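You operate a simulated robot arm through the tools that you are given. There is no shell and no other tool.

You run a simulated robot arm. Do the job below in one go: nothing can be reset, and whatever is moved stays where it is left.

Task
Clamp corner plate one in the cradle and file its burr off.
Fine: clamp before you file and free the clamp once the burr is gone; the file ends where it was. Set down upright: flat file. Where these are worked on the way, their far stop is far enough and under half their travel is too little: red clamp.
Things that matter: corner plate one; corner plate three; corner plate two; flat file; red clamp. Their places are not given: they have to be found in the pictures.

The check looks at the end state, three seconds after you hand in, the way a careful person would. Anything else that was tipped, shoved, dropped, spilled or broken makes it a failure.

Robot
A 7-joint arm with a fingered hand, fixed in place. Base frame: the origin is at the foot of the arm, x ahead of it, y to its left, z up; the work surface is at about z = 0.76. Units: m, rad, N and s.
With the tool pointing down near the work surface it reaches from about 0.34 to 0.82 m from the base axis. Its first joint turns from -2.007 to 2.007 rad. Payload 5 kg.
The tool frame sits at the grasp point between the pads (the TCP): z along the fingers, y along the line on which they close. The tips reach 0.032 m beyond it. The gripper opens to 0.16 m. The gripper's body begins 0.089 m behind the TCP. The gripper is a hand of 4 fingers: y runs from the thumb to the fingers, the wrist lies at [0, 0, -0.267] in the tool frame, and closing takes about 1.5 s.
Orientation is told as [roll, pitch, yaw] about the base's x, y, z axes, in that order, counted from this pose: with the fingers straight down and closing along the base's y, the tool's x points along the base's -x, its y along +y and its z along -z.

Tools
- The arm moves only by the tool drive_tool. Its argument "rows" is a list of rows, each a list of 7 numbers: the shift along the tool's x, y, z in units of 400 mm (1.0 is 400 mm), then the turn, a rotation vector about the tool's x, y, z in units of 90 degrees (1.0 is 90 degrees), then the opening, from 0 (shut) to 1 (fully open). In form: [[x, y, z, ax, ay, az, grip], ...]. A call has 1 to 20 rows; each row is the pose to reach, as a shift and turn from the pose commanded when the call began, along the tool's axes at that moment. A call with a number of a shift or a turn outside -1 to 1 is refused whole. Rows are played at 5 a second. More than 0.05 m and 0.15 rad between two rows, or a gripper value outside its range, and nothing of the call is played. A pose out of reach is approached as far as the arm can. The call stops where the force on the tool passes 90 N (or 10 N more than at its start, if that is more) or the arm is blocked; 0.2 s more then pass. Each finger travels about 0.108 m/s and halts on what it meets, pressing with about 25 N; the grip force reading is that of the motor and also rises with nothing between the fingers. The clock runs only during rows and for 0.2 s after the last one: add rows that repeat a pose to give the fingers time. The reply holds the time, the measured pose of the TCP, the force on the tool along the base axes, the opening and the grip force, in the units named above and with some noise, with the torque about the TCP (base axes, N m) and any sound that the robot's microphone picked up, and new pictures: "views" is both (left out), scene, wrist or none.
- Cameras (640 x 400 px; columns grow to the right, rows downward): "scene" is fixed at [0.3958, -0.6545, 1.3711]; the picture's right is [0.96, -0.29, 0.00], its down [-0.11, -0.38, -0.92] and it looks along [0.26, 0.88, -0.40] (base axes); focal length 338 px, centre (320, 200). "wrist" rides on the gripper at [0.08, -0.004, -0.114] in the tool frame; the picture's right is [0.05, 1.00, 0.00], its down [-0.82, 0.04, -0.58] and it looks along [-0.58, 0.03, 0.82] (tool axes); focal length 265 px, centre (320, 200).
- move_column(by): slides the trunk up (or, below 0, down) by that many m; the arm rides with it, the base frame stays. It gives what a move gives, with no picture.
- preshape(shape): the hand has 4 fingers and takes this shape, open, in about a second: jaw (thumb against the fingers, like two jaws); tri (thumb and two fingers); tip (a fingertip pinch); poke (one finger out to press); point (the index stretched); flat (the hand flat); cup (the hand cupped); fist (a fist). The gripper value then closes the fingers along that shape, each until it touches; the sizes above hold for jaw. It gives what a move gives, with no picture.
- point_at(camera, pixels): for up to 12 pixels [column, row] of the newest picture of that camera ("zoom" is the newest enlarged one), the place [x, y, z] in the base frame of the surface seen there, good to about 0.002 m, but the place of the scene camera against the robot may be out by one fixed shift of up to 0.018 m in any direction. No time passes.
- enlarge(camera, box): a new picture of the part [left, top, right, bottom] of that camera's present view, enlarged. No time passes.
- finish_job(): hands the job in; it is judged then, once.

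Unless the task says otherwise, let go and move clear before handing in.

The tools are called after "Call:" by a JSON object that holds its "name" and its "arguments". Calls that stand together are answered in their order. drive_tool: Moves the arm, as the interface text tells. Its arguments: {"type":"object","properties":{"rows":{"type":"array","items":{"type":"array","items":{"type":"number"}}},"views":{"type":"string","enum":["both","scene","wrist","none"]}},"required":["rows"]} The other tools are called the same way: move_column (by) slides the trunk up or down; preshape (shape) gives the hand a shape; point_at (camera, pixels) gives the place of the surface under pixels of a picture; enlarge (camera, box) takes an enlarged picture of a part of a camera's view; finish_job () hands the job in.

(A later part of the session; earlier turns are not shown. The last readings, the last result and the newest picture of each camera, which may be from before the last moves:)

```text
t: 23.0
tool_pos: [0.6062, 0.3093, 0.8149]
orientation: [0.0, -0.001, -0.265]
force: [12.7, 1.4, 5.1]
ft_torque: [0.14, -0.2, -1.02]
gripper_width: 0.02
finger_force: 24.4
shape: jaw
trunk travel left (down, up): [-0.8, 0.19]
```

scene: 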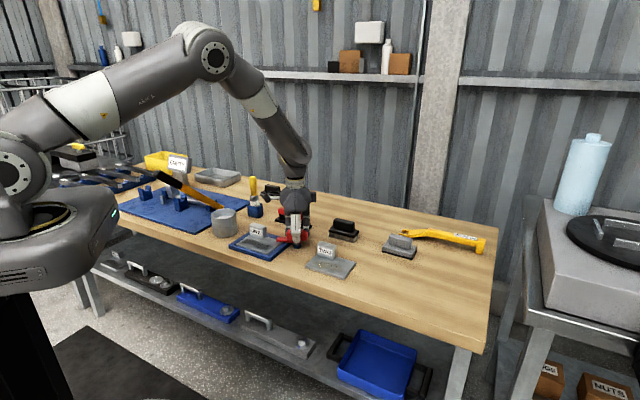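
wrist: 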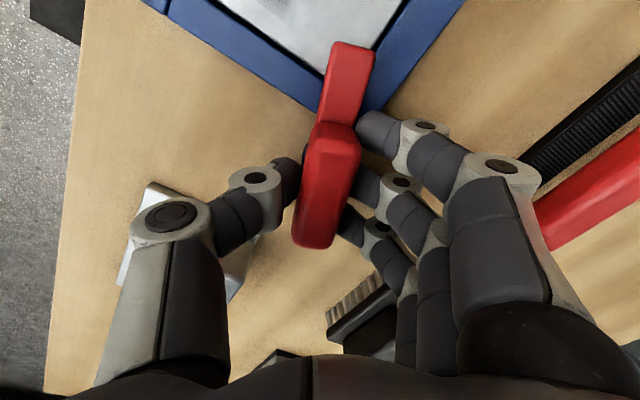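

Torque jumped to -1.02 N m and the handle stopped turning with the hand (it tilts at (328,185) in the grip) – the far stop is reached at ~110°. I'll release and lift clear to look.

Call:
{"name": "drive_tool", "arguments": {"rows": [[0, 0, 0, 0, 0, 0, 0.2], [0, 0, 0, 0, 0, 0, 0.35], [0, 0, 0, 0, 0, 0, 0.45], [0, 0, 0, 0, 0, 0, 0.45], [0, 0, -0.05, 0, 0, 0, 0.45], [0, 0, -0.15, 0, 0, 0, 0.45], [0, 0, -0.25, 0, 0, 0, 0.45], [0, 0, -0.35, 0, 0, 0, 0.45], [0, 0, -0.4, 0, 0, 0, 0.45]], "views": "both"}}

```text
t: 25.0
tool_pos: [0.6057, 0.3115, 0.9757]
orientation: [0.001, 0.0, -0.264]
force: [-0.9, -0.2, -0.6]
ft_torque: [0.03, 0.01, 0.0]
gripper_width: 0.0711
finger_force: 0.1
shape: jaw
trunk travel left (down, up): [-0.8, 0.19]
```

scene: 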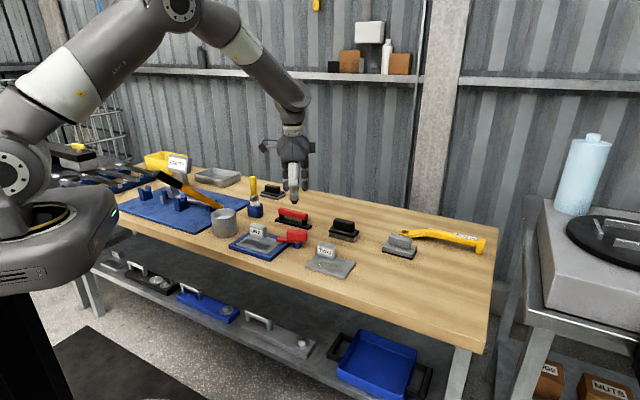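
wrist: 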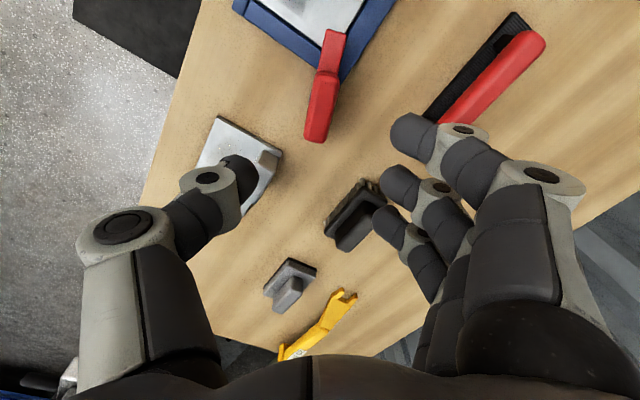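

The lever now crosses the cradle frame onto the plate corner at wrist (335,40). I'll verify with zooms and take points, including on the file.

Call:
{"name": "enlarge", "arguments": {"camera": "scene", "box": [220, 205, 320, 270]}}

Call:
{"name": "enlarge", "arguments": {"camera": "wrist", "box": [230, 0, 400, 150]}}

Call:
{"name": "point_at", "arguments": {"camera": "wrist", "pixels": [[326, 32], [344, 36], [322, 70], [340, 75], [308, 135], [328, 138], [530, 40], [455, 115], [470, 100], [545, 40], [515, 18], [434, 112]]}}

```text
6.15 times, centred on (270, 238) of scene
```

zoom: 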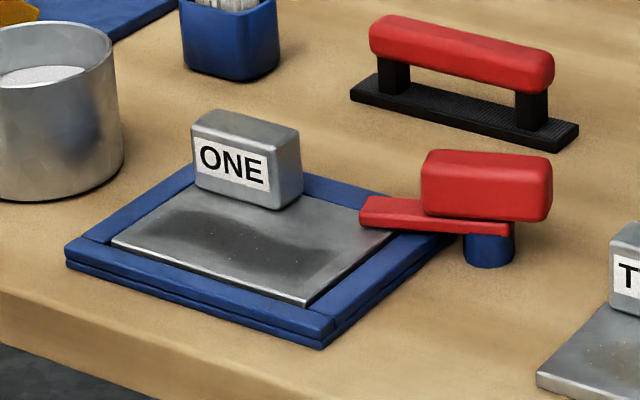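

```text
2.67 times, centred on (315, 75) of wrist
```

zoom: 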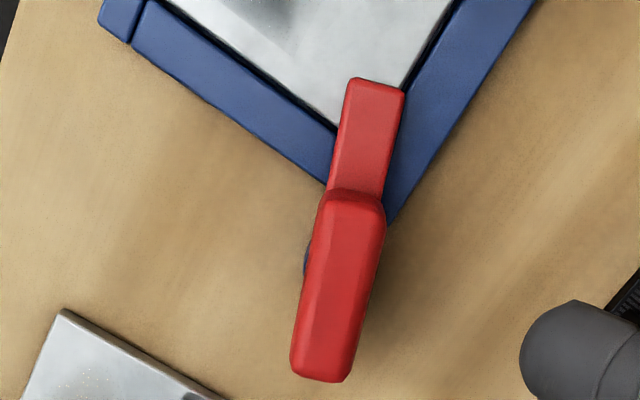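

```text
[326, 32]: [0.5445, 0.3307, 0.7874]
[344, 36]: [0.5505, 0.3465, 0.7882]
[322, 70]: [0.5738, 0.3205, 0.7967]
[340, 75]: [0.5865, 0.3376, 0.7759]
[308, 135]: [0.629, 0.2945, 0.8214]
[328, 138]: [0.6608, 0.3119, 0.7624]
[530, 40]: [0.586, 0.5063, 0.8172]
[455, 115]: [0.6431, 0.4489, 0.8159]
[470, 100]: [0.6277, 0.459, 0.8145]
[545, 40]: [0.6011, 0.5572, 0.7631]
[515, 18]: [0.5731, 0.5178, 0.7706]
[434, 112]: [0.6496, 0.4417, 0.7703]
```

The clamp is clearly closed: its arm tip at (0.5475,0.339) lies over the plate's back-right corner. Next I'll move the camera to look squarely at the plate and map the burr.

Call:
{"name": "drive_tool", "arguments": {"rows": [[0.058, -0.03, 0.008, 0, 0, -0.0835, 0.45], [0.117, -0.061, 0.016, 0, 0, -0.167, 0.45], [0.175, -0.0915, 0.024, 0, 0, -0.25, 0.5], [0.2335, -0.122, 0.032, 0, 0, -0.334, 0.5], [0.292, -0.1525, 0.04, 0, 0, -0.4175, 0.5], [0.35, -0.183, 0.048, 0, 0, -0.501, 0.5], [0.4085, -0.2135, 0.056, 0, 0, -0.5845, 0.5], [0.467, -0.244, 0.064, 0, 0, -0.668, 0.5], [0.467, -0.244, 0.064, 0, 0, -0.668, 0.5]], "views": "both"}}

```text
t: 27.0
tool_pos: [0.4, 0.2647, 0.9498]
orientation: [0.0, 0.002, 0.787]
force: [0.4, 0.7, -0.3]
ft_torque: [0.01, -0.01, -0.01]
gripper_width: 0.0793
finger_force: 0.1
shape: jaw
trunk travel left (down, up): [-0.8, 0.19]
```

scene: 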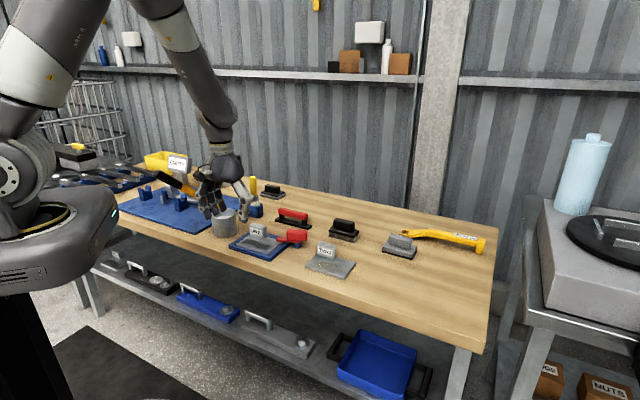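
wrist: 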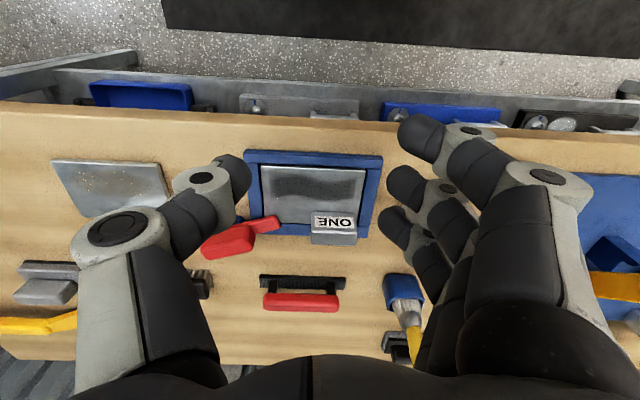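

The plate faces the camera squarely at wrist (315,197), the file at (300,290). I'll zoom in on the plate and on the file.

Call:
{"name": "enlarge", "arguments": {"camera": "wrist", "box": [230, 145, 400, 250]}}

Call:
{"name": "enlarge", "arguments": {"camera": "wrist", "box": [240, 260, 360, 325]}}

Call:
{"name": "point_at", "arguments": {"camera": "wrist", "pixels": [[273, 180], [273, 203], [290, 178], [310, 178], [330, 182], [352, 184], [352, 200], [330, 205], [310, 202], [290, 205], [264, 167], [366, 170]]}}

Call:
{"name": "point_at", "arguments": {"camera": "wrist", "pixels": [[312, 211], [355, 211], [311, 231], [356, 231], [312, 242], [356, 242], [265, 225], [282, 218], [278, 228], [312, 219], [246, 152], [383, 160]]}}

Call:
{"name": "point_at", "arguments": {"camera": "wrist", "pixels": [[262, 277], [345, 279], [262, 287], [345, 289], [265, 296], [337, 298], [300, 296], [300, 303], [264, 308], [336, 310], [300, 284], [300, 290]]}}

```text
3.76 times, centred on (315, 198) of wrist
```

zoom: 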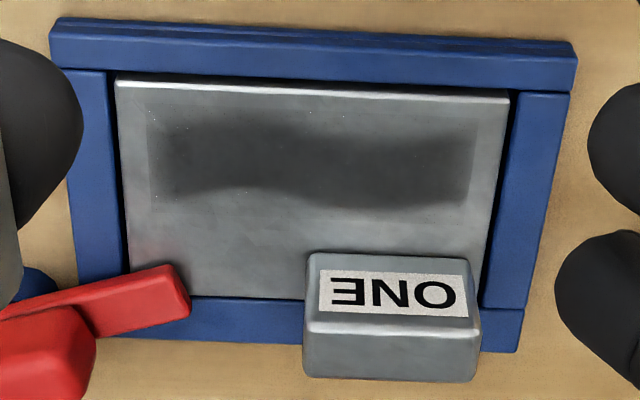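

```text
5.33 times, centred on (300, 292) of wrist
```

zoom: 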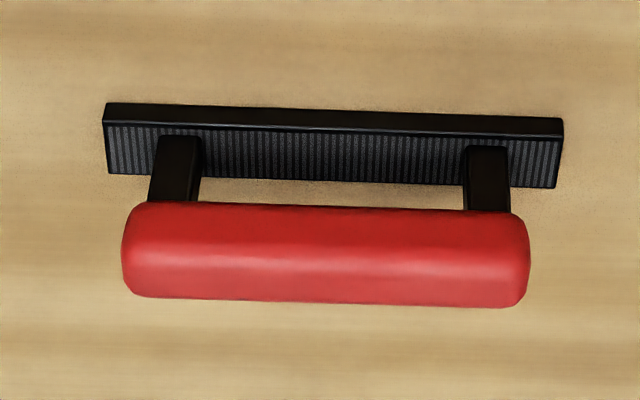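

```text
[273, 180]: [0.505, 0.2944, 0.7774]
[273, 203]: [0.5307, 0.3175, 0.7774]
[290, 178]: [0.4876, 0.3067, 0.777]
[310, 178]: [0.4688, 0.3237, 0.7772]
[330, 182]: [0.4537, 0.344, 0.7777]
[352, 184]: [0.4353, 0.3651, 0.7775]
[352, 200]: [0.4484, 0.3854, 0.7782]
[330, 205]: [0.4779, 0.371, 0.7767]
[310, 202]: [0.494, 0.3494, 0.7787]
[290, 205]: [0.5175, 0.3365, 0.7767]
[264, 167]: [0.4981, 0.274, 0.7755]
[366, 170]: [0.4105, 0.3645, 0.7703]
```

```text
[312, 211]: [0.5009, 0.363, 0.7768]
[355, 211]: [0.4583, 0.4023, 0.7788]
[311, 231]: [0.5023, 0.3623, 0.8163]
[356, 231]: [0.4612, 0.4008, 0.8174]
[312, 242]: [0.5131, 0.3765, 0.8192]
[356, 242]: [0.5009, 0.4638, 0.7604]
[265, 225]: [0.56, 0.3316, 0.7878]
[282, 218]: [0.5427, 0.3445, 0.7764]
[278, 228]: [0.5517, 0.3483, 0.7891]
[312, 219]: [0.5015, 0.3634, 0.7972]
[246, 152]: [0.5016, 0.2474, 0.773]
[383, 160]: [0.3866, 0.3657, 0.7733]
```

```text
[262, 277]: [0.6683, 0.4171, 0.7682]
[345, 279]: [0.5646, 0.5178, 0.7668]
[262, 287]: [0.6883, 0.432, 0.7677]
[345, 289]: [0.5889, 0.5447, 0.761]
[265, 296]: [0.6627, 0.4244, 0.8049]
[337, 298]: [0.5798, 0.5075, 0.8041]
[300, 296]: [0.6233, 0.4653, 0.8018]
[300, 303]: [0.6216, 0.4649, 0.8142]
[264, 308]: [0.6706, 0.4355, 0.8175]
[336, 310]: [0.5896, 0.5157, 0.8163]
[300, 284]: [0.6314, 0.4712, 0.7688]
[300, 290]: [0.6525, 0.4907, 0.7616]
```

The burr decal covers about u 0.04–0.154, v 0.555–0.597 on the plate (bench axes), label block front face at v≈0.611, and the file is centred near (0.626,0.475) lying along the bench. I'll move above the file, turning to yaw -45° so the fingers straddle its handle.

Call:
{"name": "drive_tool", "arguments": {"rows": [[-0.055, -0.002, -0.01, 0, 0, 0.0714, 0.5], [-0.11, -0.004, -0.02, 0, 0, 0.1428, 0.5], [-0.165, -0.006, -0.03, 0, 0, 0.2142, 0.5], [-0.22, -0.008, -0.04, 0, 0, 0.2857, 0.5], [-0.275, -0.011, -0.05, 0, 0, 0.3571, 0.5], [-0.33, -0.013, -0.05, 0, 0, 0.4285, 0.5], [-0.385, -0.015, -0.05, 0, 0, 0.5, 0.5], [-0.44, -0.017, -0.05, 0, 0, 0.5714, 0.5], [-0.496, -0.019, -0.05, 0, 0, 0.6428, 0.5], [-0.551, -0.021, -0.05, 0, 0, 0.7142, 0.5], [-0.606, -0.024, -0.05, 0, 0, 0.7857, 0.5], [-0.661, -0.026, -0.05, 0, 0, 0.8571, 0.5], [-0.716, -0.028, -0.05, 0, 0, 0.9285, 0.5], [-0.771, -0.03, -0.05, 0, 0, 1.0, 0.5], [-0.771, -0.03, -0.05, 0, 0, 1.0, 0.5]], "views": "both"}}

```text
t: 30.2
tool_pos: [0.6258, 0.4745, 0.9715]
orientation: [0.0, 0.0, -0.788]
force: [0.5, -0.7, -0.1]
ft_torque: [0.03, -0.01, 0.01]
gripper_width: 0.0792
finger_force: 0.0
shape: jaw
trunk travel left (down, up): [-0.8, 0.19]
```

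scene: 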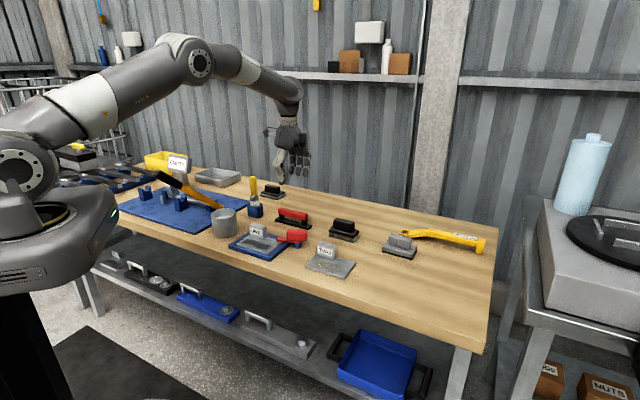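
wrist: 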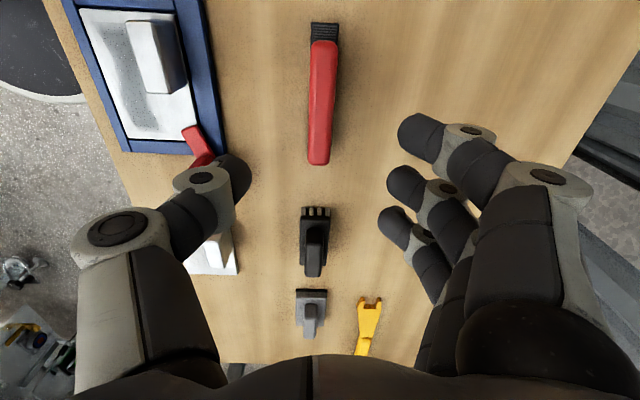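

The file lies at wrist (322,100), in line with the hand. I'll measure its handle precisely.

Call:
{"name": "point_at", "arguments": {"camera": "wrist", "pixels": [[314, 60], [335, 60], [310, 120], [332, 120], [308, 155], [329, 155], [325, 42], [318, 163], [311, 24], [339, 24], [324, 80], [320, 110]]}}

Call:
{"name": "enlarge", "arguments": {"camera": "wrist", "box": [270, 10, 380, 180]}}

```text
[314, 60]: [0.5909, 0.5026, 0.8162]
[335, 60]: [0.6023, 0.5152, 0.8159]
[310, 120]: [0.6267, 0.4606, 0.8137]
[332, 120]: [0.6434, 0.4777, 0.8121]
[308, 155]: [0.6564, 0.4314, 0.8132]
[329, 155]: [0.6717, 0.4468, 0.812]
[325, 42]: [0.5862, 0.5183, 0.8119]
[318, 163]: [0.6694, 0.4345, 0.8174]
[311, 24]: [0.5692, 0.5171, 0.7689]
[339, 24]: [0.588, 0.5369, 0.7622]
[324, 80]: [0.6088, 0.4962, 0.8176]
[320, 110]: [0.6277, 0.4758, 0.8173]
```

```text
2.35 times, centred on (325, 95) of wrist
```

zoom: 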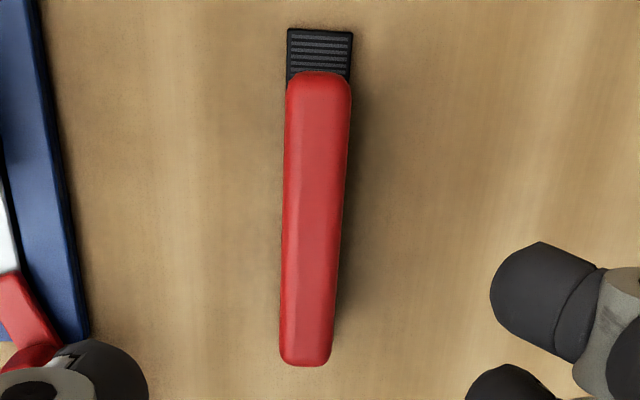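

Handle centre is at about (0.6278,0.4764), top z 0.8175, and it's parallel to the hand. Descending to TCP z≈0.820.

Call:
{"name": "drive_tool", "arguments": {"rows": [[0, 0.007, 0.08, 0, 0, 0, 0.5], [0, 0.007, 0.18, 0, 0, 0, 0.5], [0, 0.007, 0.27, 0, 0, 0, 0.5], [0, 0.007, 0.33, 0, 0, 0, 0.5], [0, 0.007, 0.375, 0, 0, 0, 0.5], [0, 0.007, 0.375, 0, 0, 0, 0.5]], "views": "both"}}

```text
t: 31.6
tool_pos: [0.6274, 0.4782, 0.821]
orientation: [0.0, 0.001, -0.784]
force: [-0.2, 0.3, 0.8]
ft_torque: [0.02, -0.04, -0.03]
gripper_width: 0.0794
finger_force: 0.0
shape: jaw
trunk travel left (down, up): [-0.8, 0.19]
```

scene: 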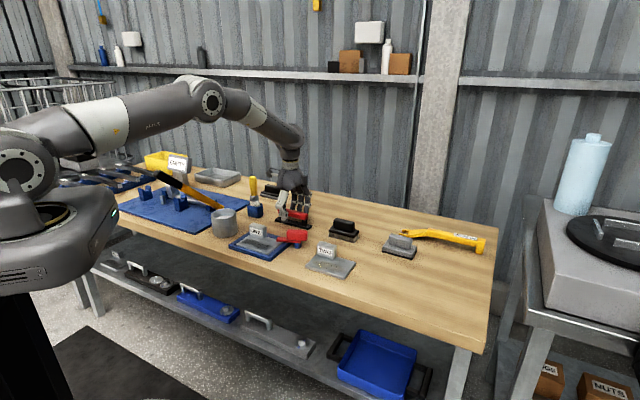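
wrist: 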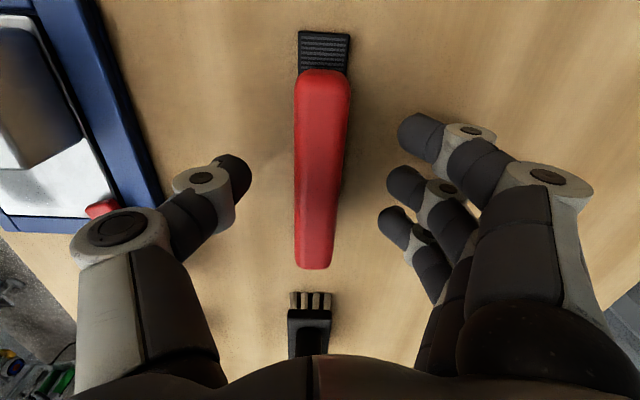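

The handle lies centred between thumb and fingers (image centre). Closing on it.

Call:
{"name": "drive_tool", "arguments": {"rows": [[0, 0, 0, 0, 0, 0, 0.35], [0, 0, 0, 0, 0, 0, 0.2], [0, 0, 0, 0, 0, 0, 0.1], [0, 0, 0, 0, 0, 0, 0.05], [0, 0, 0, 0, 0, 0, 0.05], [0, 0, 0, 0, 0, 0, 0.05], [0, 0, 0, 0, 0, 0, 0.05]], "views": "both"}}

```text
t: 33.2
tool_pos: [0.6271, 0.4767, 0.8201]
orientation: [-0.001, 0.0, -0.785]
force: [0.6, -1.0, -0.3]
ft_torque: [-0.01, 0.0, 0.02]
gripper_width: 0.0201
finger_force: 25.4
shape: jaw
trunk travel left (down, up): [-0.8, 0.19]
```

scene: 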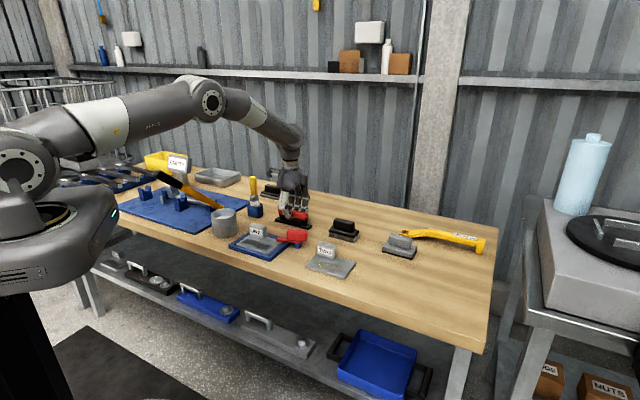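
wrist: 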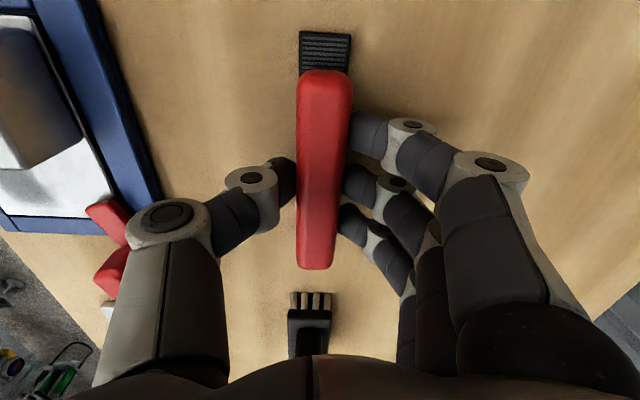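

The file is held (width 0.0201, 25 N). I'll lift it 0.10 m and check it's secure.

Call:
{"name": "drive_tool", "arguments": {"rows": [[0, 0, -0.02, 0, 0, 0, 0.05], [0, 0, -0.06, 0, 0, 0, 0.05], [0, 0, -0.12, 0, 0, 0, 0.05], [0, 0, -0.18, 0, 0, 0, 0.05], [0, 0, -0.25, 0, 0, 0, 0.05], [0, 0, -0.25, 0, 0, 0, 0.05]], "views": "both"}}

```text
t: 34.6
tool_pos: [0.6282, 0.475, 0.9194]
orientation: [0.0, 0.002, -0.783]
force: [0.1, -1.1, -2.0]
ft_torque: [0.01, 0.04, -0.04]
gripper_width: 0.02
finger_force: 24.7
shape: jaw
trunk travel left (down, up): [-0.8, 0.19]
```

scene: 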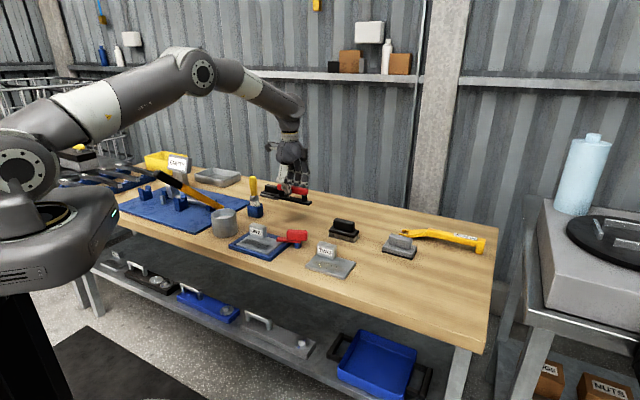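
wrist: 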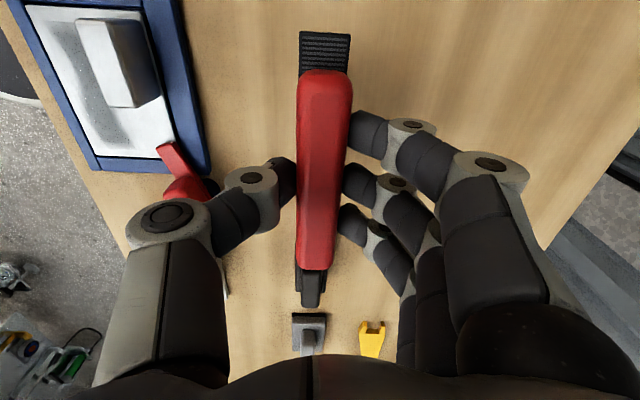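

The file is lifted and level with nothing else touched. Moving it over the plate (toward -v) at this height.

Call:
{"name": "drive_tool", "arguments": {"rows": [[0.003, -0.07, 0, 0, 0, 0, 0.05], [0.006, -0.15, 0, 0, 0, 0, 0.05], [0.009, -0.23, 0, 0, 0, 0, 0.05], [0.012, -0.31, 0, 0, 0, 0, 0.05], [0.014, -0.39, 0, 0, 0, 0, 0.05], [0.016, -0.47, 0, 0, 0, 0, 0.05], [0.0175, -0.531, 0, 0, 0, 0, 0.05], [0.0175, -0.531, 0, 0, 0, 0, 0.05]], "views": "both"}}

```text
t: 36.4
tool_pos: [0.4766, 0.3314, 0.92]
orientation: [-0.001, 0.0, -0.786]
force: [0.5, -0.4, -1.9]
ft_torque: [0.0, 0.02, 0.03]
gripper_width: 0.0201
finger_force: 24.9
shape: jaw
trunk travel left (down, up): [-0.8, 0.19]
```

scene: 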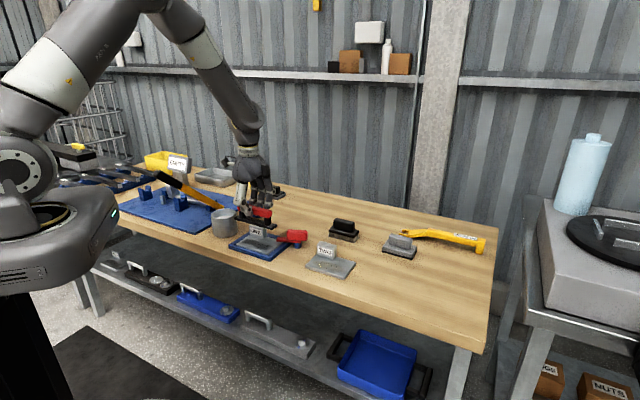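
wrist: 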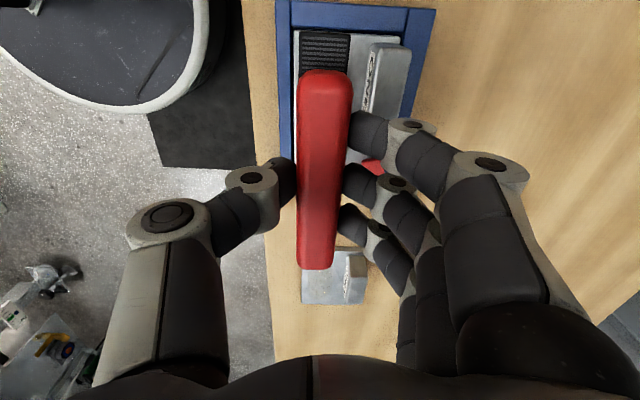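

The file hovers above the plate. I'll check where the metal cup and the label block are relative to the file before going down.

Call:
{"name": "point_at", "arguments": {"camera": "scene", "pixels": [[236, 220], [234, 232], [223, 225], [229, 243], [254, 239], [266, 241], [262, 222], [246, 226]]}}

Call:
{"name": "enlarge", "arguments": {"camera": "scene", "box": [205, 180, 325, 270]}}

Call:
{"name": "enlarge", "arguments": {"camera": "wrist", "box": [260, 0, 450, 130]}}

Call:
{"name": "point_at", "arguments": {"camera": "wrist", "pixels": [[302, 40], [348, 40], [302, 68], [372, 70], [405, 60], [374, 47], [390, 50], [360, 60], [320, 80], [320, 120], [281, 10], [434, 12]]}}

```text
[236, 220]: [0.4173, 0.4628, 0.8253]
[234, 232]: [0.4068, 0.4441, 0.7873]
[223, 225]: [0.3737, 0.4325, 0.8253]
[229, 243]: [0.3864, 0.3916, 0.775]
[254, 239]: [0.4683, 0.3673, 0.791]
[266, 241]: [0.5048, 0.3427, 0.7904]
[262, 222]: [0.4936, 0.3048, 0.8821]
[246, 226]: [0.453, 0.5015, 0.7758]
```

```text
4.44 times, centred on (265, 225) of scene
```

zoom: 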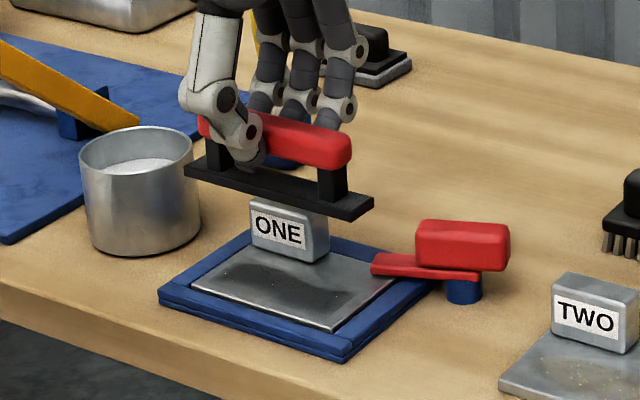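

```text
3.08 times, centred on (355, 65) of wrist
```

zoom: 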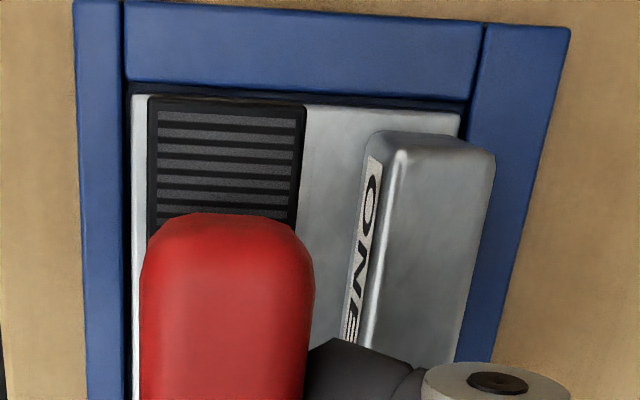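

```text
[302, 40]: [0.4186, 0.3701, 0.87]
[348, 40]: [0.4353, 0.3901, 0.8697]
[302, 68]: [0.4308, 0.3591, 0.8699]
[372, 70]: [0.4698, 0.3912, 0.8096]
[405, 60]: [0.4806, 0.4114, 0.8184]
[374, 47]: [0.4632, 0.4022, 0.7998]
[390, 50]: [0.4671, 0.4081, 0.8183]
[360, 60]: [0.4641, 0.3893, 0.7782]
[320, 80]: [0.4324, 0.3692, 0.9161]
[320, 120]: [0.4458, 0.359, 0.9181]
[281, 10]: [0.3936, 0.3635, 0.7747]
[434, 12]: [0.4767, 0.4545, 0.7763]
```

The file base spans v≈0.558–0.584, centred over the burr, with the block face at v≈0.611 and the cup well clear. I'll lower to just above the plate.

Call:
{"name": "drive_tool", "arguments": {"rows": [[0, 0, 0.05, 0, 0, 0, 0.05], [0, 0, 0.1, 0, 0, 0, 0.05], [0, 0, 0.15, 0, 0, 0, 0.05], [0, 0, 0.18, 0, 0, 0, 0.05], [0, 0, 0.195, 0, 0, 0, 0.05], [0, 0, 0.195, 0, 0, 0, 0.05]], "views": "both"}}

```text
t: 37.8
tool_pos: [0.4742, 0.3316, 0.841]
orientation: [0.0, 0.0, -0.785]
force: [-0.8, -0.7, -2.0]
ft_torque: [0.01, -0.03, -0.01]
gripper_width: 0.0201
finger_force: 25.0
shape: jaw
trunk travel left (down, up): [-0.8, 0.19]
```

scene: 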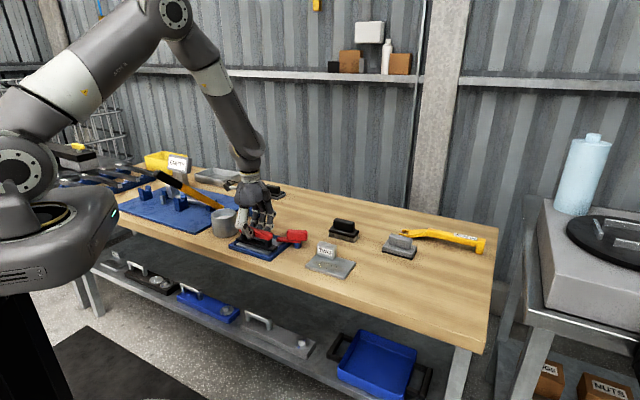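
wrist: 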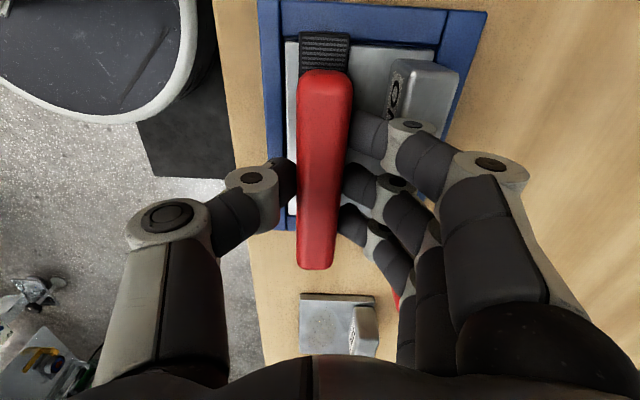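

Still free (-2 N is just the file's weight). Going down in ~1 mm steps to touch the plate.

Call:
{"name": "drive_tool", "arguments": {"rows": [[0, 0, 0.004, 0, 0, 0, 0.05], [0, 0, 0.008, 0, 0, 0, 0.05], [0, 0, 0.011, 0, 0, 0, 0.05], [0, 0, 0.0135, 0, 0, 0, 0.05], [0, 0, 0.0135, 0, 0, 0, 0.05]], "views": "none"}}

```text
t: 39.0
tool_pos: [0.4732, 0.3303, 0.8356]
orientation: [0.001, 0.001, -0.784]
force: [-0.6, -0.4, 2.5]
ft_torque: [0.02, -0.04, 0.0]
gripper_width: 0.0199
finger_force: 24.4
shape: jaw
trunk travel left (down, up): [-0.8, 0.19]
```

Fz rose from -2 to +2.5 N, so the file is touching. I'll press about 1 mm further.

Call:
{"name": "drive_tool", "arguments": {"rows": [[0, 0, 0.001, 0, 0, 0, 0.05], [0, 0, 0.0025, 0, 0, 0, 0.05], [0, 0, 0.0025, 0, 0, 0, 0.05]], "views": "none"}}

```text
t: 39.8
tool_pos: [0.473, 0.3307, 0.8371]
orientation: [0.001, 0.0, -0.787]
force: [-1.3, -0.2, 9.4]
ft_torque: [-0.01, -0.03, 0.01]
gripper_width: 0.0201
finger_force: 24.9
shape: jaw
trunk travel left (down, up): [-0.8, 0.19]
```

Contact force is ~11 N. First filing strokes along the file's length, ±12 mm.

Call:
{"name": "drive_tool", "arguments": {"rows": [[0.015, 0, 0, 0, 0, 0, 0.05], [0.03, 0, 0, 0, 0, 0, 0.05], [0.015, 0, 0, 0, 0, 0, 0.05], [0, 0, 0, 0, 0, 0, 0.05], [-0.015, 0, 0, 0, 0, 0, 0.05], [-0.03, 0, 0, 0, 0, 0, 0.05], [-0.015, 0, 0, 0, 0, 0, 0.05], [0, 0, 0, 0, 0, 0, 0.05], [0.015, 0, 0, 0, 0, 0, 0.05], [0.03, 0, 0, 0, 0, 0, 0.05], [0.015, 0, 0, 0, 0, 0, 0.05], [0, 0, 0, 0, 0, 0, 0.05]], "views": "both"}}

```text
t: 42.4
tool_pos: [0.4737, 0.3307, 0.8353]
orientation: [0.003, 0.0, -0.784]
force: [-2.4, 2.7, 9.6]
ft_torque: [0.12, 0.01, 0.04]
gripper_width: 0.0201
finger_force: 24.9
shape: jaw
trunk travel left (down, up): [-0.8, 0.19]
```

scene: 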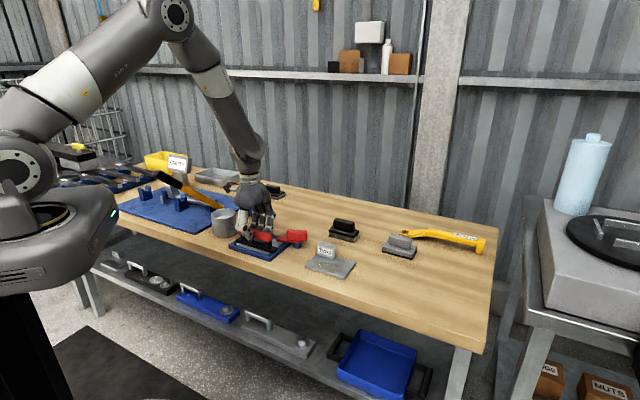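
wrist: 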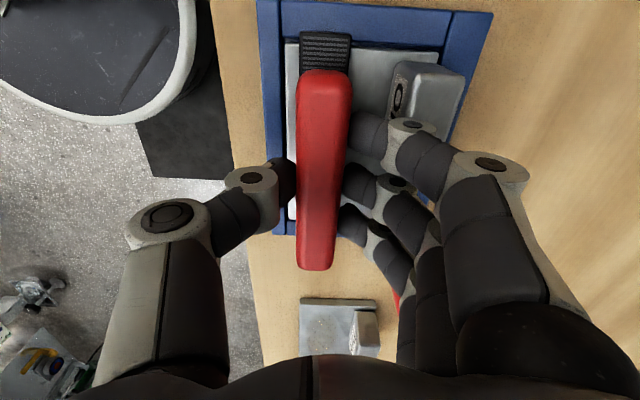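

Filing works with ~3.5 N of drag. Now I'll sweep across the whole burr width, from 4 mm forward to ~14 mm back, with lengthwise strokes.

Call:
{"name": "drive_tool", "arguments": {"rows": [[0.02, -0.005, 0, 0, 0, 0, 0.05], [0, -0.01, 0, 0, 0, 0, 0.05], [-0.025, -0.01, 0, 0, 0, 0, 0.05], [0, -0.01, 0, 0, 0, 0, 0.05], [0.025, -0.01, 0, 0, 0, 0, 0.05], [0.025, 0, 0, 0, 0, 0, 0.05], [0, 0, 0, 0, 0, 0, 0.05], [-0.025, 0, 0, 0, 0, 0, 0.05], [-0.025, 0.01, 0, 0, 0, 0, 0.05], [0, 0.01, 0, 0, 0, 0, 0.05], [0.025, 0.01, 0, 0, 0, 0, 0.05], [0.025, 0.02, 0, 0, 0, 0, 0.05], [0, 0.02, 0, 0, 0, 0, 0.05], [-0.025, 0.02, 0, 0, 0, 0, 0.05], [-0.025, 0.027, 0, 0, 0, 0, 0.05], [0, 0.027, 0, 0, 0, 0, 0.05], [0.025, 0.027, 0, 0, 0, 0, 0.05]], "views": "both"}}

```text
t: 46.0
tool_pos: [0.4736, 0.3446, 0.8361]
orientation: [0.004, 0.0, -0.784]
force: [-5.3, -16.8, 20.6]
ft_torque: [0.37, -0.06, 0.29]
gripper_width: 0.0212
finger_force: 24.9
shape: jaw
trunk travel left (down, up): [-0.8, 0.19]
```

scene: 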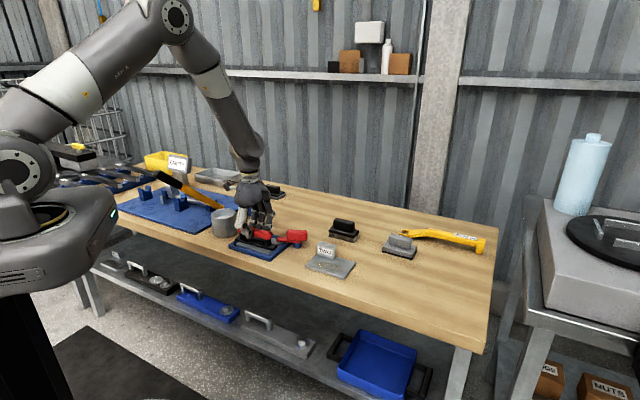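
wrist: 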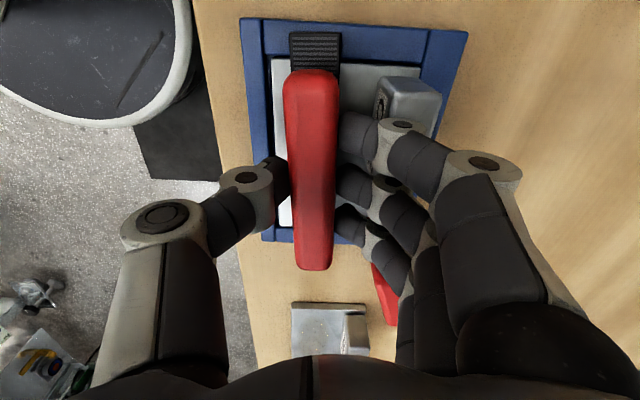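

The lateral force jumped (-16 N along -v) and the handle shifted to (310,…) – my fingers met the label block at the back. I'll lift straight off, back away and look at how much burr is gone.

Call:
{"name": "drive_tool", "arguments": {"rows": [[0, -0.01, -0.005, 0, 0, 0, 0.05], [0, -0.025, -0.012, 0, 0, 0, 0.05], [-0.01, -0.035, -0.03, 0, 0, 0, 0.05], [-0.02, -0.04, -0.08, 0, 0, 0, 0.05], [-0.025, -0.04, -0.15, 0, 0, 0, 0.05], [-0.025, -0.04, -0.21, 0, 0, 0, 0.05], [-0.025, -0.04, -0.21, 0, 0, 0, 0.05]], "views": "both"}}

Call:
{"name": "enlarge", "arguments": {"camera": "scene", "box": [215, 185, 325, 270]}}

Call:
{"name": "enlarge", "arguments": {"camera": "scene", "box": [225, 220, 300, 265]}}

```text
t: 47.6
tool_pos: [0.4702, 0.3272, 0.9185]
orientation: [0.001, 0.001, -0.785]
force: [-0.3, -0.1, -3.9]
ft_torque: [0.01, 0.01, 0.01]
gripper_width: 0.0202
finger_force: 25.2
shape: jaw
trunk travel left (down, up): [-0.8, 0.19]
```

scene: 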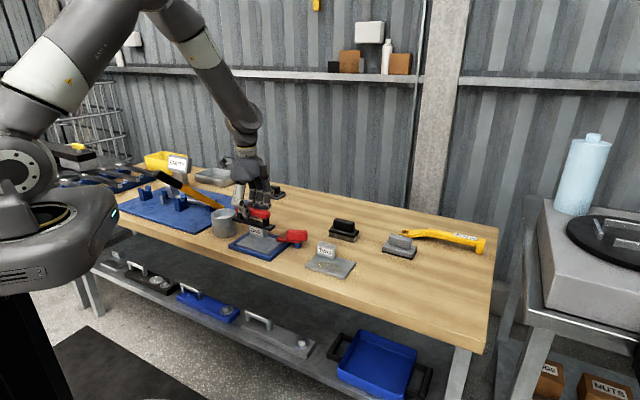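
wrist: 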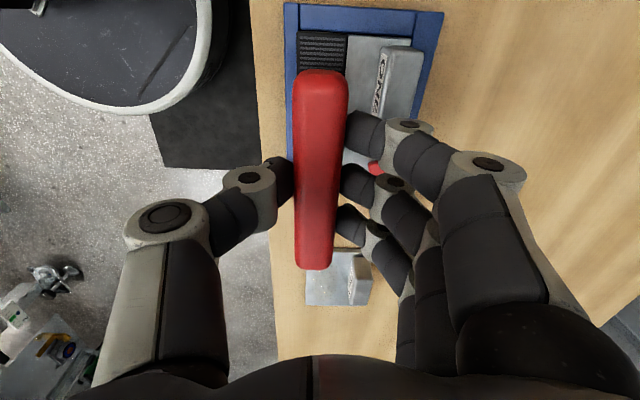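

```text
4.71 times, centred on (270, 228) of scene
```

zoom: 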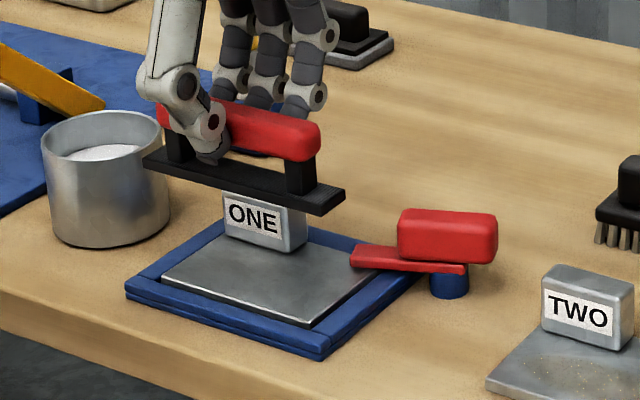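

```text
8.53 times, centred on (262, 242) of scene
```

zoom: 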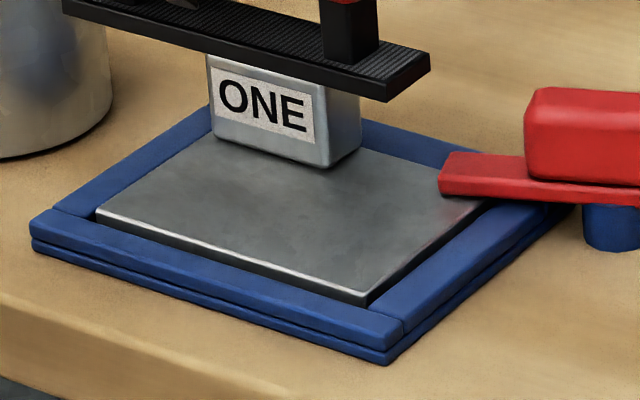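

The scene zoom shows the dark burr gone and the clamp still closed on the plate. For certainty I'll shift the held file toward the front and look at the plate with the wrist camera.

Call:
{"name": "drive_tool", "arguments": {"rows": [[0, -0.06, -0.04, 0, 0, 0, 0.05], [0, -0.13, -0.09, 0, 0, 0, 0.05], [0, -0.2, -0.13, 0, 0, 0, 0.05], [0, -0.23, -0.15, 0, 0, 0, 0.05], [0, -0.23, -0.15, 0, 0, 0, 0.05]], "views": "both"}}

Call:
{"name": "enlarge", "arguments": {"camera": "wrist", "box": [330, 10, 520, 140]}}

Call:
{"name": "enlarge", "arguments": {"camera": "scene", "box": [225, 220, 300, 265]}}

```text
t: 48.8
tool_pos: [0.4049, 0.2629, 0.9785]
orientation: [0.001, 0.0, -0.784]
force: [0.4, 0.5, -2.6]
ft_torque: [0.0, 0.0, -0.02]
gripper_width: 0.0202
finger_force: 24.9
shape: jaw
trunk travel left (down, up): [-0.8, 0.19]
```

scene: 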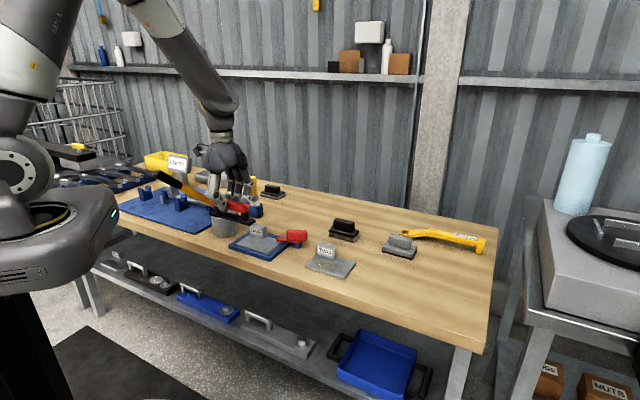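
wrist: 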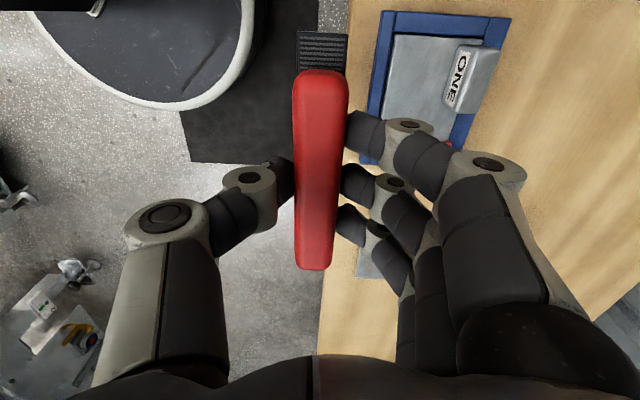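

```text
3.08 times, centred on (425, 75) of wrist
```

zoom: 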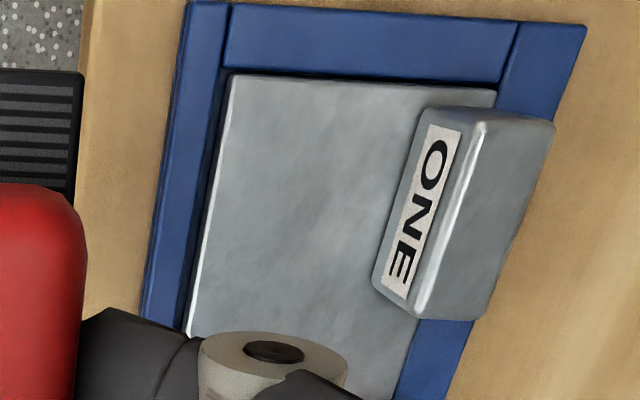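

```text
8.53 times, centred on (262, 242) of scene
```

zoom: 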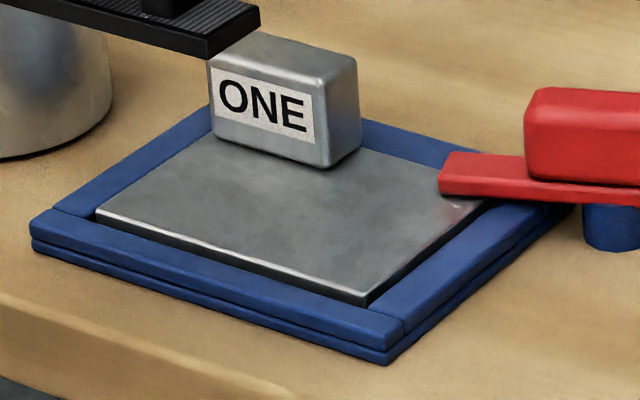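

The plate surface is clean, with no trace of the burr. Now I'll carry the file back along the same line to above its original place.

Call:
{"name": "drive_tool", "arguments": {"rows": [[0, 0.05, 0, 0, 0, 0, 0.05], [0, 0.13, 0, 0, 0, 0, 0.05], [-0.005, 0.21, 0, 0, 0, 0, 0.05], [-0.01, 0.29, 0, 0, 0, 0, 0.05], [-0.015, 0.37, 0, 0, 0, 0, 0.05], [-0.0175, 0.45, 0, 0, 0, 0, 0.05], [-0.0175, 0.53, 0, 0, 0, 0, 0.05], [-0.0175, 0.61, 0, 0, 0, 0, 0.05], [-0.0175, 0.69, 0, 0, 0, 0, 0.05], [-0.0175, 0.74, 0.05, 0, 0, 0, 0.05], [-0.0175, 0.774, 0.1, 0, 0, 0, 0.05], [-0.0175, 0.774, 0.149, 0, 0, 0, 0.05], [-0.0175, 0.774, 0.149, 0, 0, 0, 0.05]], "views": "both"}}

```text
t: 51.6
tool_pos: [0.6306, 0.4768, 0.9187]
orientation: [0.0, 0.0, -0.785]
force: [0.8, -0.4, -2.2]
ft_torque: [-0.01, 0.02, 0.02]
gripper_width: 0.0204
finger_force: 24.8
shape: jaw
trunk travel left (down, up): [-0.8, 0.19]
```

scene: 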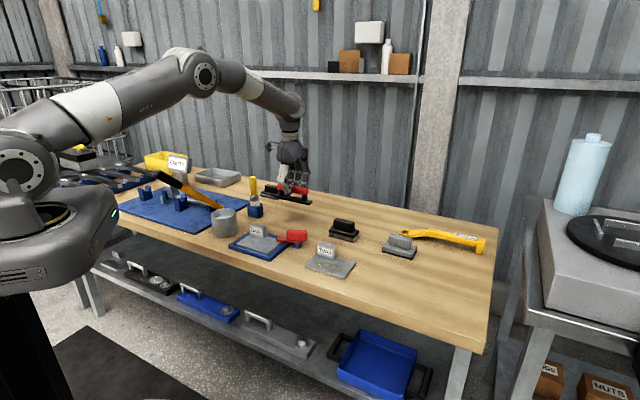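
wrist: 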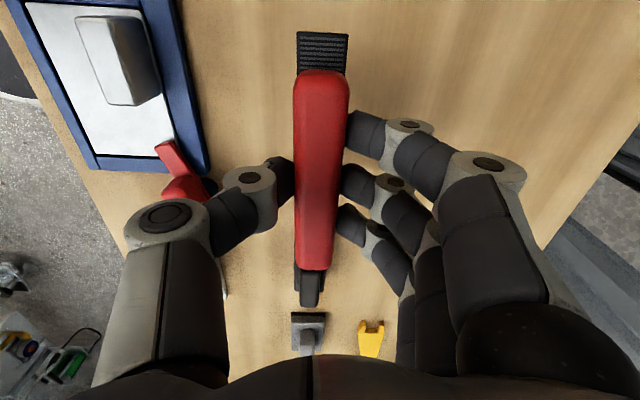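

The background matches the picture taken right after lifting, with the handle about 3 px left in the grip (≈1.5 mm), which I'll correct. Lowering the file now.

Call:
{"name": "drive_tool", "arguments": {"rows": [[0, 0.004, 0.06, 0, 0, 0, 0.05], [0, 0.004, 0.12, 0, 0, 0, 0.05], [0, 0.004, 0.18, 0, 0, 0, 0.05], [0, 0.004, 0.22, 0, 0, 0, 0.05], [0, 0.004, 0.24, 0, 0, 0, 0.05], [0, 0.004, 0.245, 0, 0, 0, 0.05], [0, 0.004, 0.245, 0, 0, 0, 0.05]], "views": "both"}}

```text
t: 53.2
tool_pos: [0.6298, 0.4765, 0.8212]
orientation: [0.0, 0.0, -0.785]
force: [-0.5, 0.0, -1.8]
ft_torque: [0.01, -0.03, 0.03]
gripper_width: 0.0202
finger_force: 25.3
shape: jaw
trunk travel left (down, up): [-0.8, 0.19]
```

scene: 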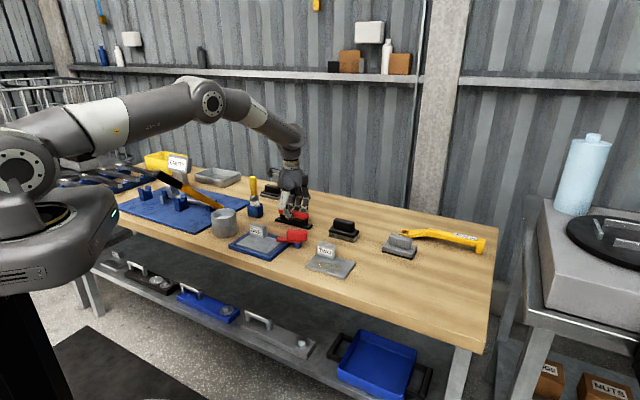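
wrist: 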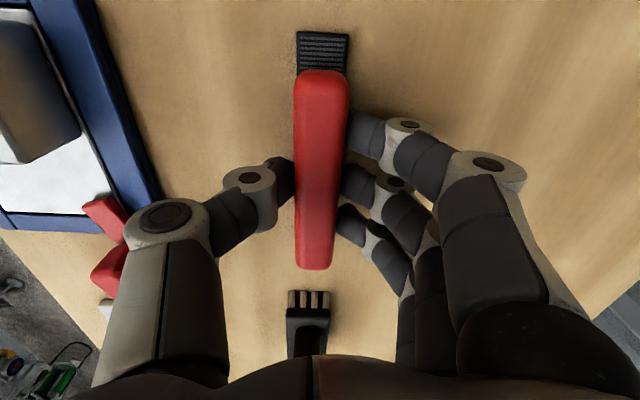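

Force is still just the file's weight; the file's position relative to the brush (308,300) matches the original. Lowering the last millimetres to touch.

Call:
{"name": "drive_tool", "arguments": {"rows": [[0, 0, 0.0025, 0, 0, 0, 0.05], [0, 0, 0.005, 0, 0, 0, 0.05], [0, 0, 0.005, 0, 0, 0, 0.05]], "views": "none"}}

```text
t: 54.0
tool_pos: [0.6302, 0.4775, 0.8193]
orientation: [0.003, -0.002, -0.785]
force: [0.9, 0.5, 2.3]
ft_torque: [0.04, -0.05, 0.03]
gripper_width: 0.0201
finger_force: 25.2
shape: jaw
trunk travel left (down, up): [-0.8, 0.19]
```

The file has touched the bench (Fz now +2.3 N). Opening the fingers gently and then lifting straight up.

Call:
{"name": "drive_tool", "arguments": {"rows": [[0, 0, 0, 0, 0, 0, 0.14], [0, 0, 0, 0, 0, 0, 0.2], [0, 0, 0, 0, 0, 0, 0.3], [0, 0, 0, 0, 0, 0, 0.42], [0, 0, 0, 0, 0, 0, 0.5], [0, 0, 0, 0, 0, 0, 0.5], [0, 0, -0.05, 0, 0, 0, 0.5], [0, 0, -0.13, 0, 0, 0, 0.5], [0, 0, -0.22, 0, 0, 0, 0.5], [0, 0, -0.31, 0, 0, 0, 0.5], [0, 0, -0.375, 0, 0, 0, 0.5], [0, 0, -0.375, 0, 0, 0, 0.5]], "views": "both"}}

Call:
{"name": "point_at", "arguments": {"camera": "wrist", "pixels": [[314, 60], [335, 60], [310, 120], [332, 120], [308, 155], [329, 155], [325, 42], [318, 163], [311, 24], [339, 24], [324, 80], [320, 110]]}}

Call:
{"name": "enlarge", "arguments": {"camera": "scene", "box": [225, 180, 345, 270]}}

```text
t: 56.6
tool_pos: [0.6298, 0.4767, 0.9706]
orientation: [-0.001, 0.001, -0.786]
force: [-0.4, 0.8, 0.0]
ft_torque: [0.03, 0.01, -0.03]
gripper_width: 0.0795
finger_force: 0.0
shape: jaw
trunk travel left (down, up): [-0.8, 0.19]
```

scene: 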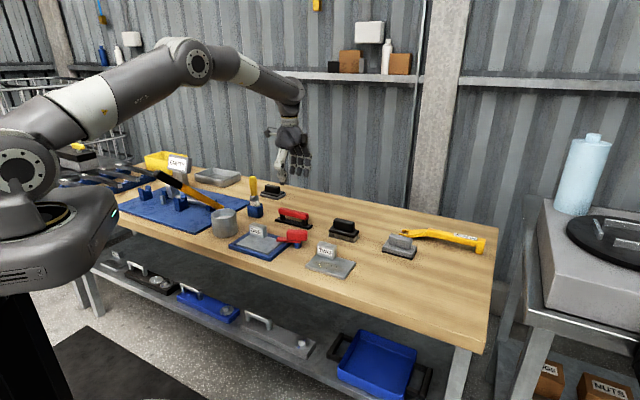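
wrist: 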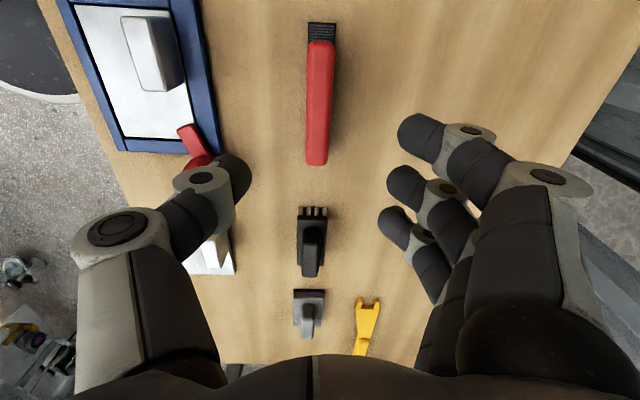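

```text
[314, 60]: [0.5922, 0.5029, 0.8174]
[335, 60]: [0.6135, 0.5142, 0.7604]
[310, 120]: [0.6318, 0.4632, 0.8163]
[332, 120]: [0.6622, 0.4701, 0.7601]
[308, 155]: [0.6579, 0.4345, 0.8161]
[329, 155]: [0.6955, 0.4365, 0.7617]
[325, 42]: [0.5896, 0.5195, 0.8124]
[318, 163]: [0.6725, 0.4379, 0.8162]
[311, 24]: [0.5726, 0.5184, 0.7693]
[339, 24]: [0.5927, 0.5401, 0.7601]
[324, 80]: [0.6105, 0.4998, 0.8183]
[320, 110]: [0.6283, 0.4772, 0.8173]
```

```text
4.44 times, centred on (285, 225) of scene
```

zoom: 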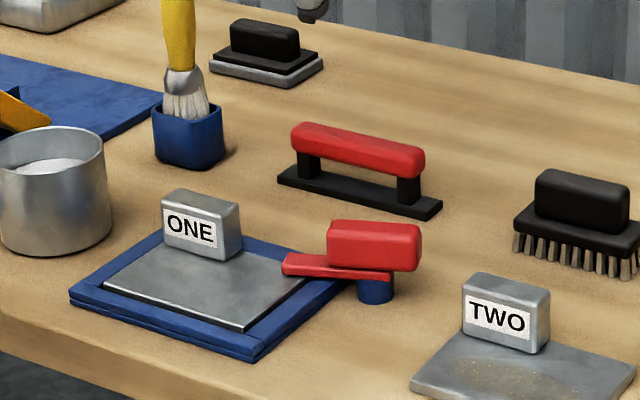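

The file stands upright back on the bench. I'll compare it with the very first zoom of the same crop.

Call:
{"name": "enlarge", "arguments": {"camera": "scene", "box": [255, 175, 325, 235]}}

Call:
{"name": "enlarge", "arguments": {"camera": "scene", "box": [225, 205, 315, 265]}}

```text
6.67 times, centred on (290, 205) of scene
```

zoom: 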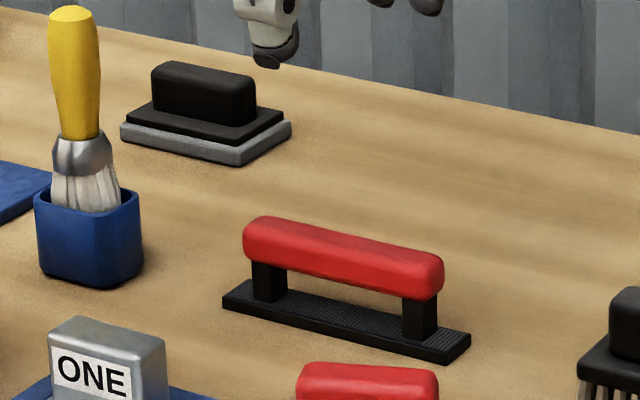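

```text
6.67 times, centred on (270, 235) of scene
```

zoom: 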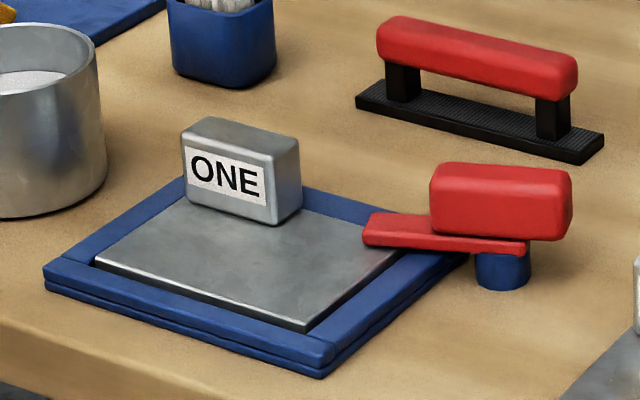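

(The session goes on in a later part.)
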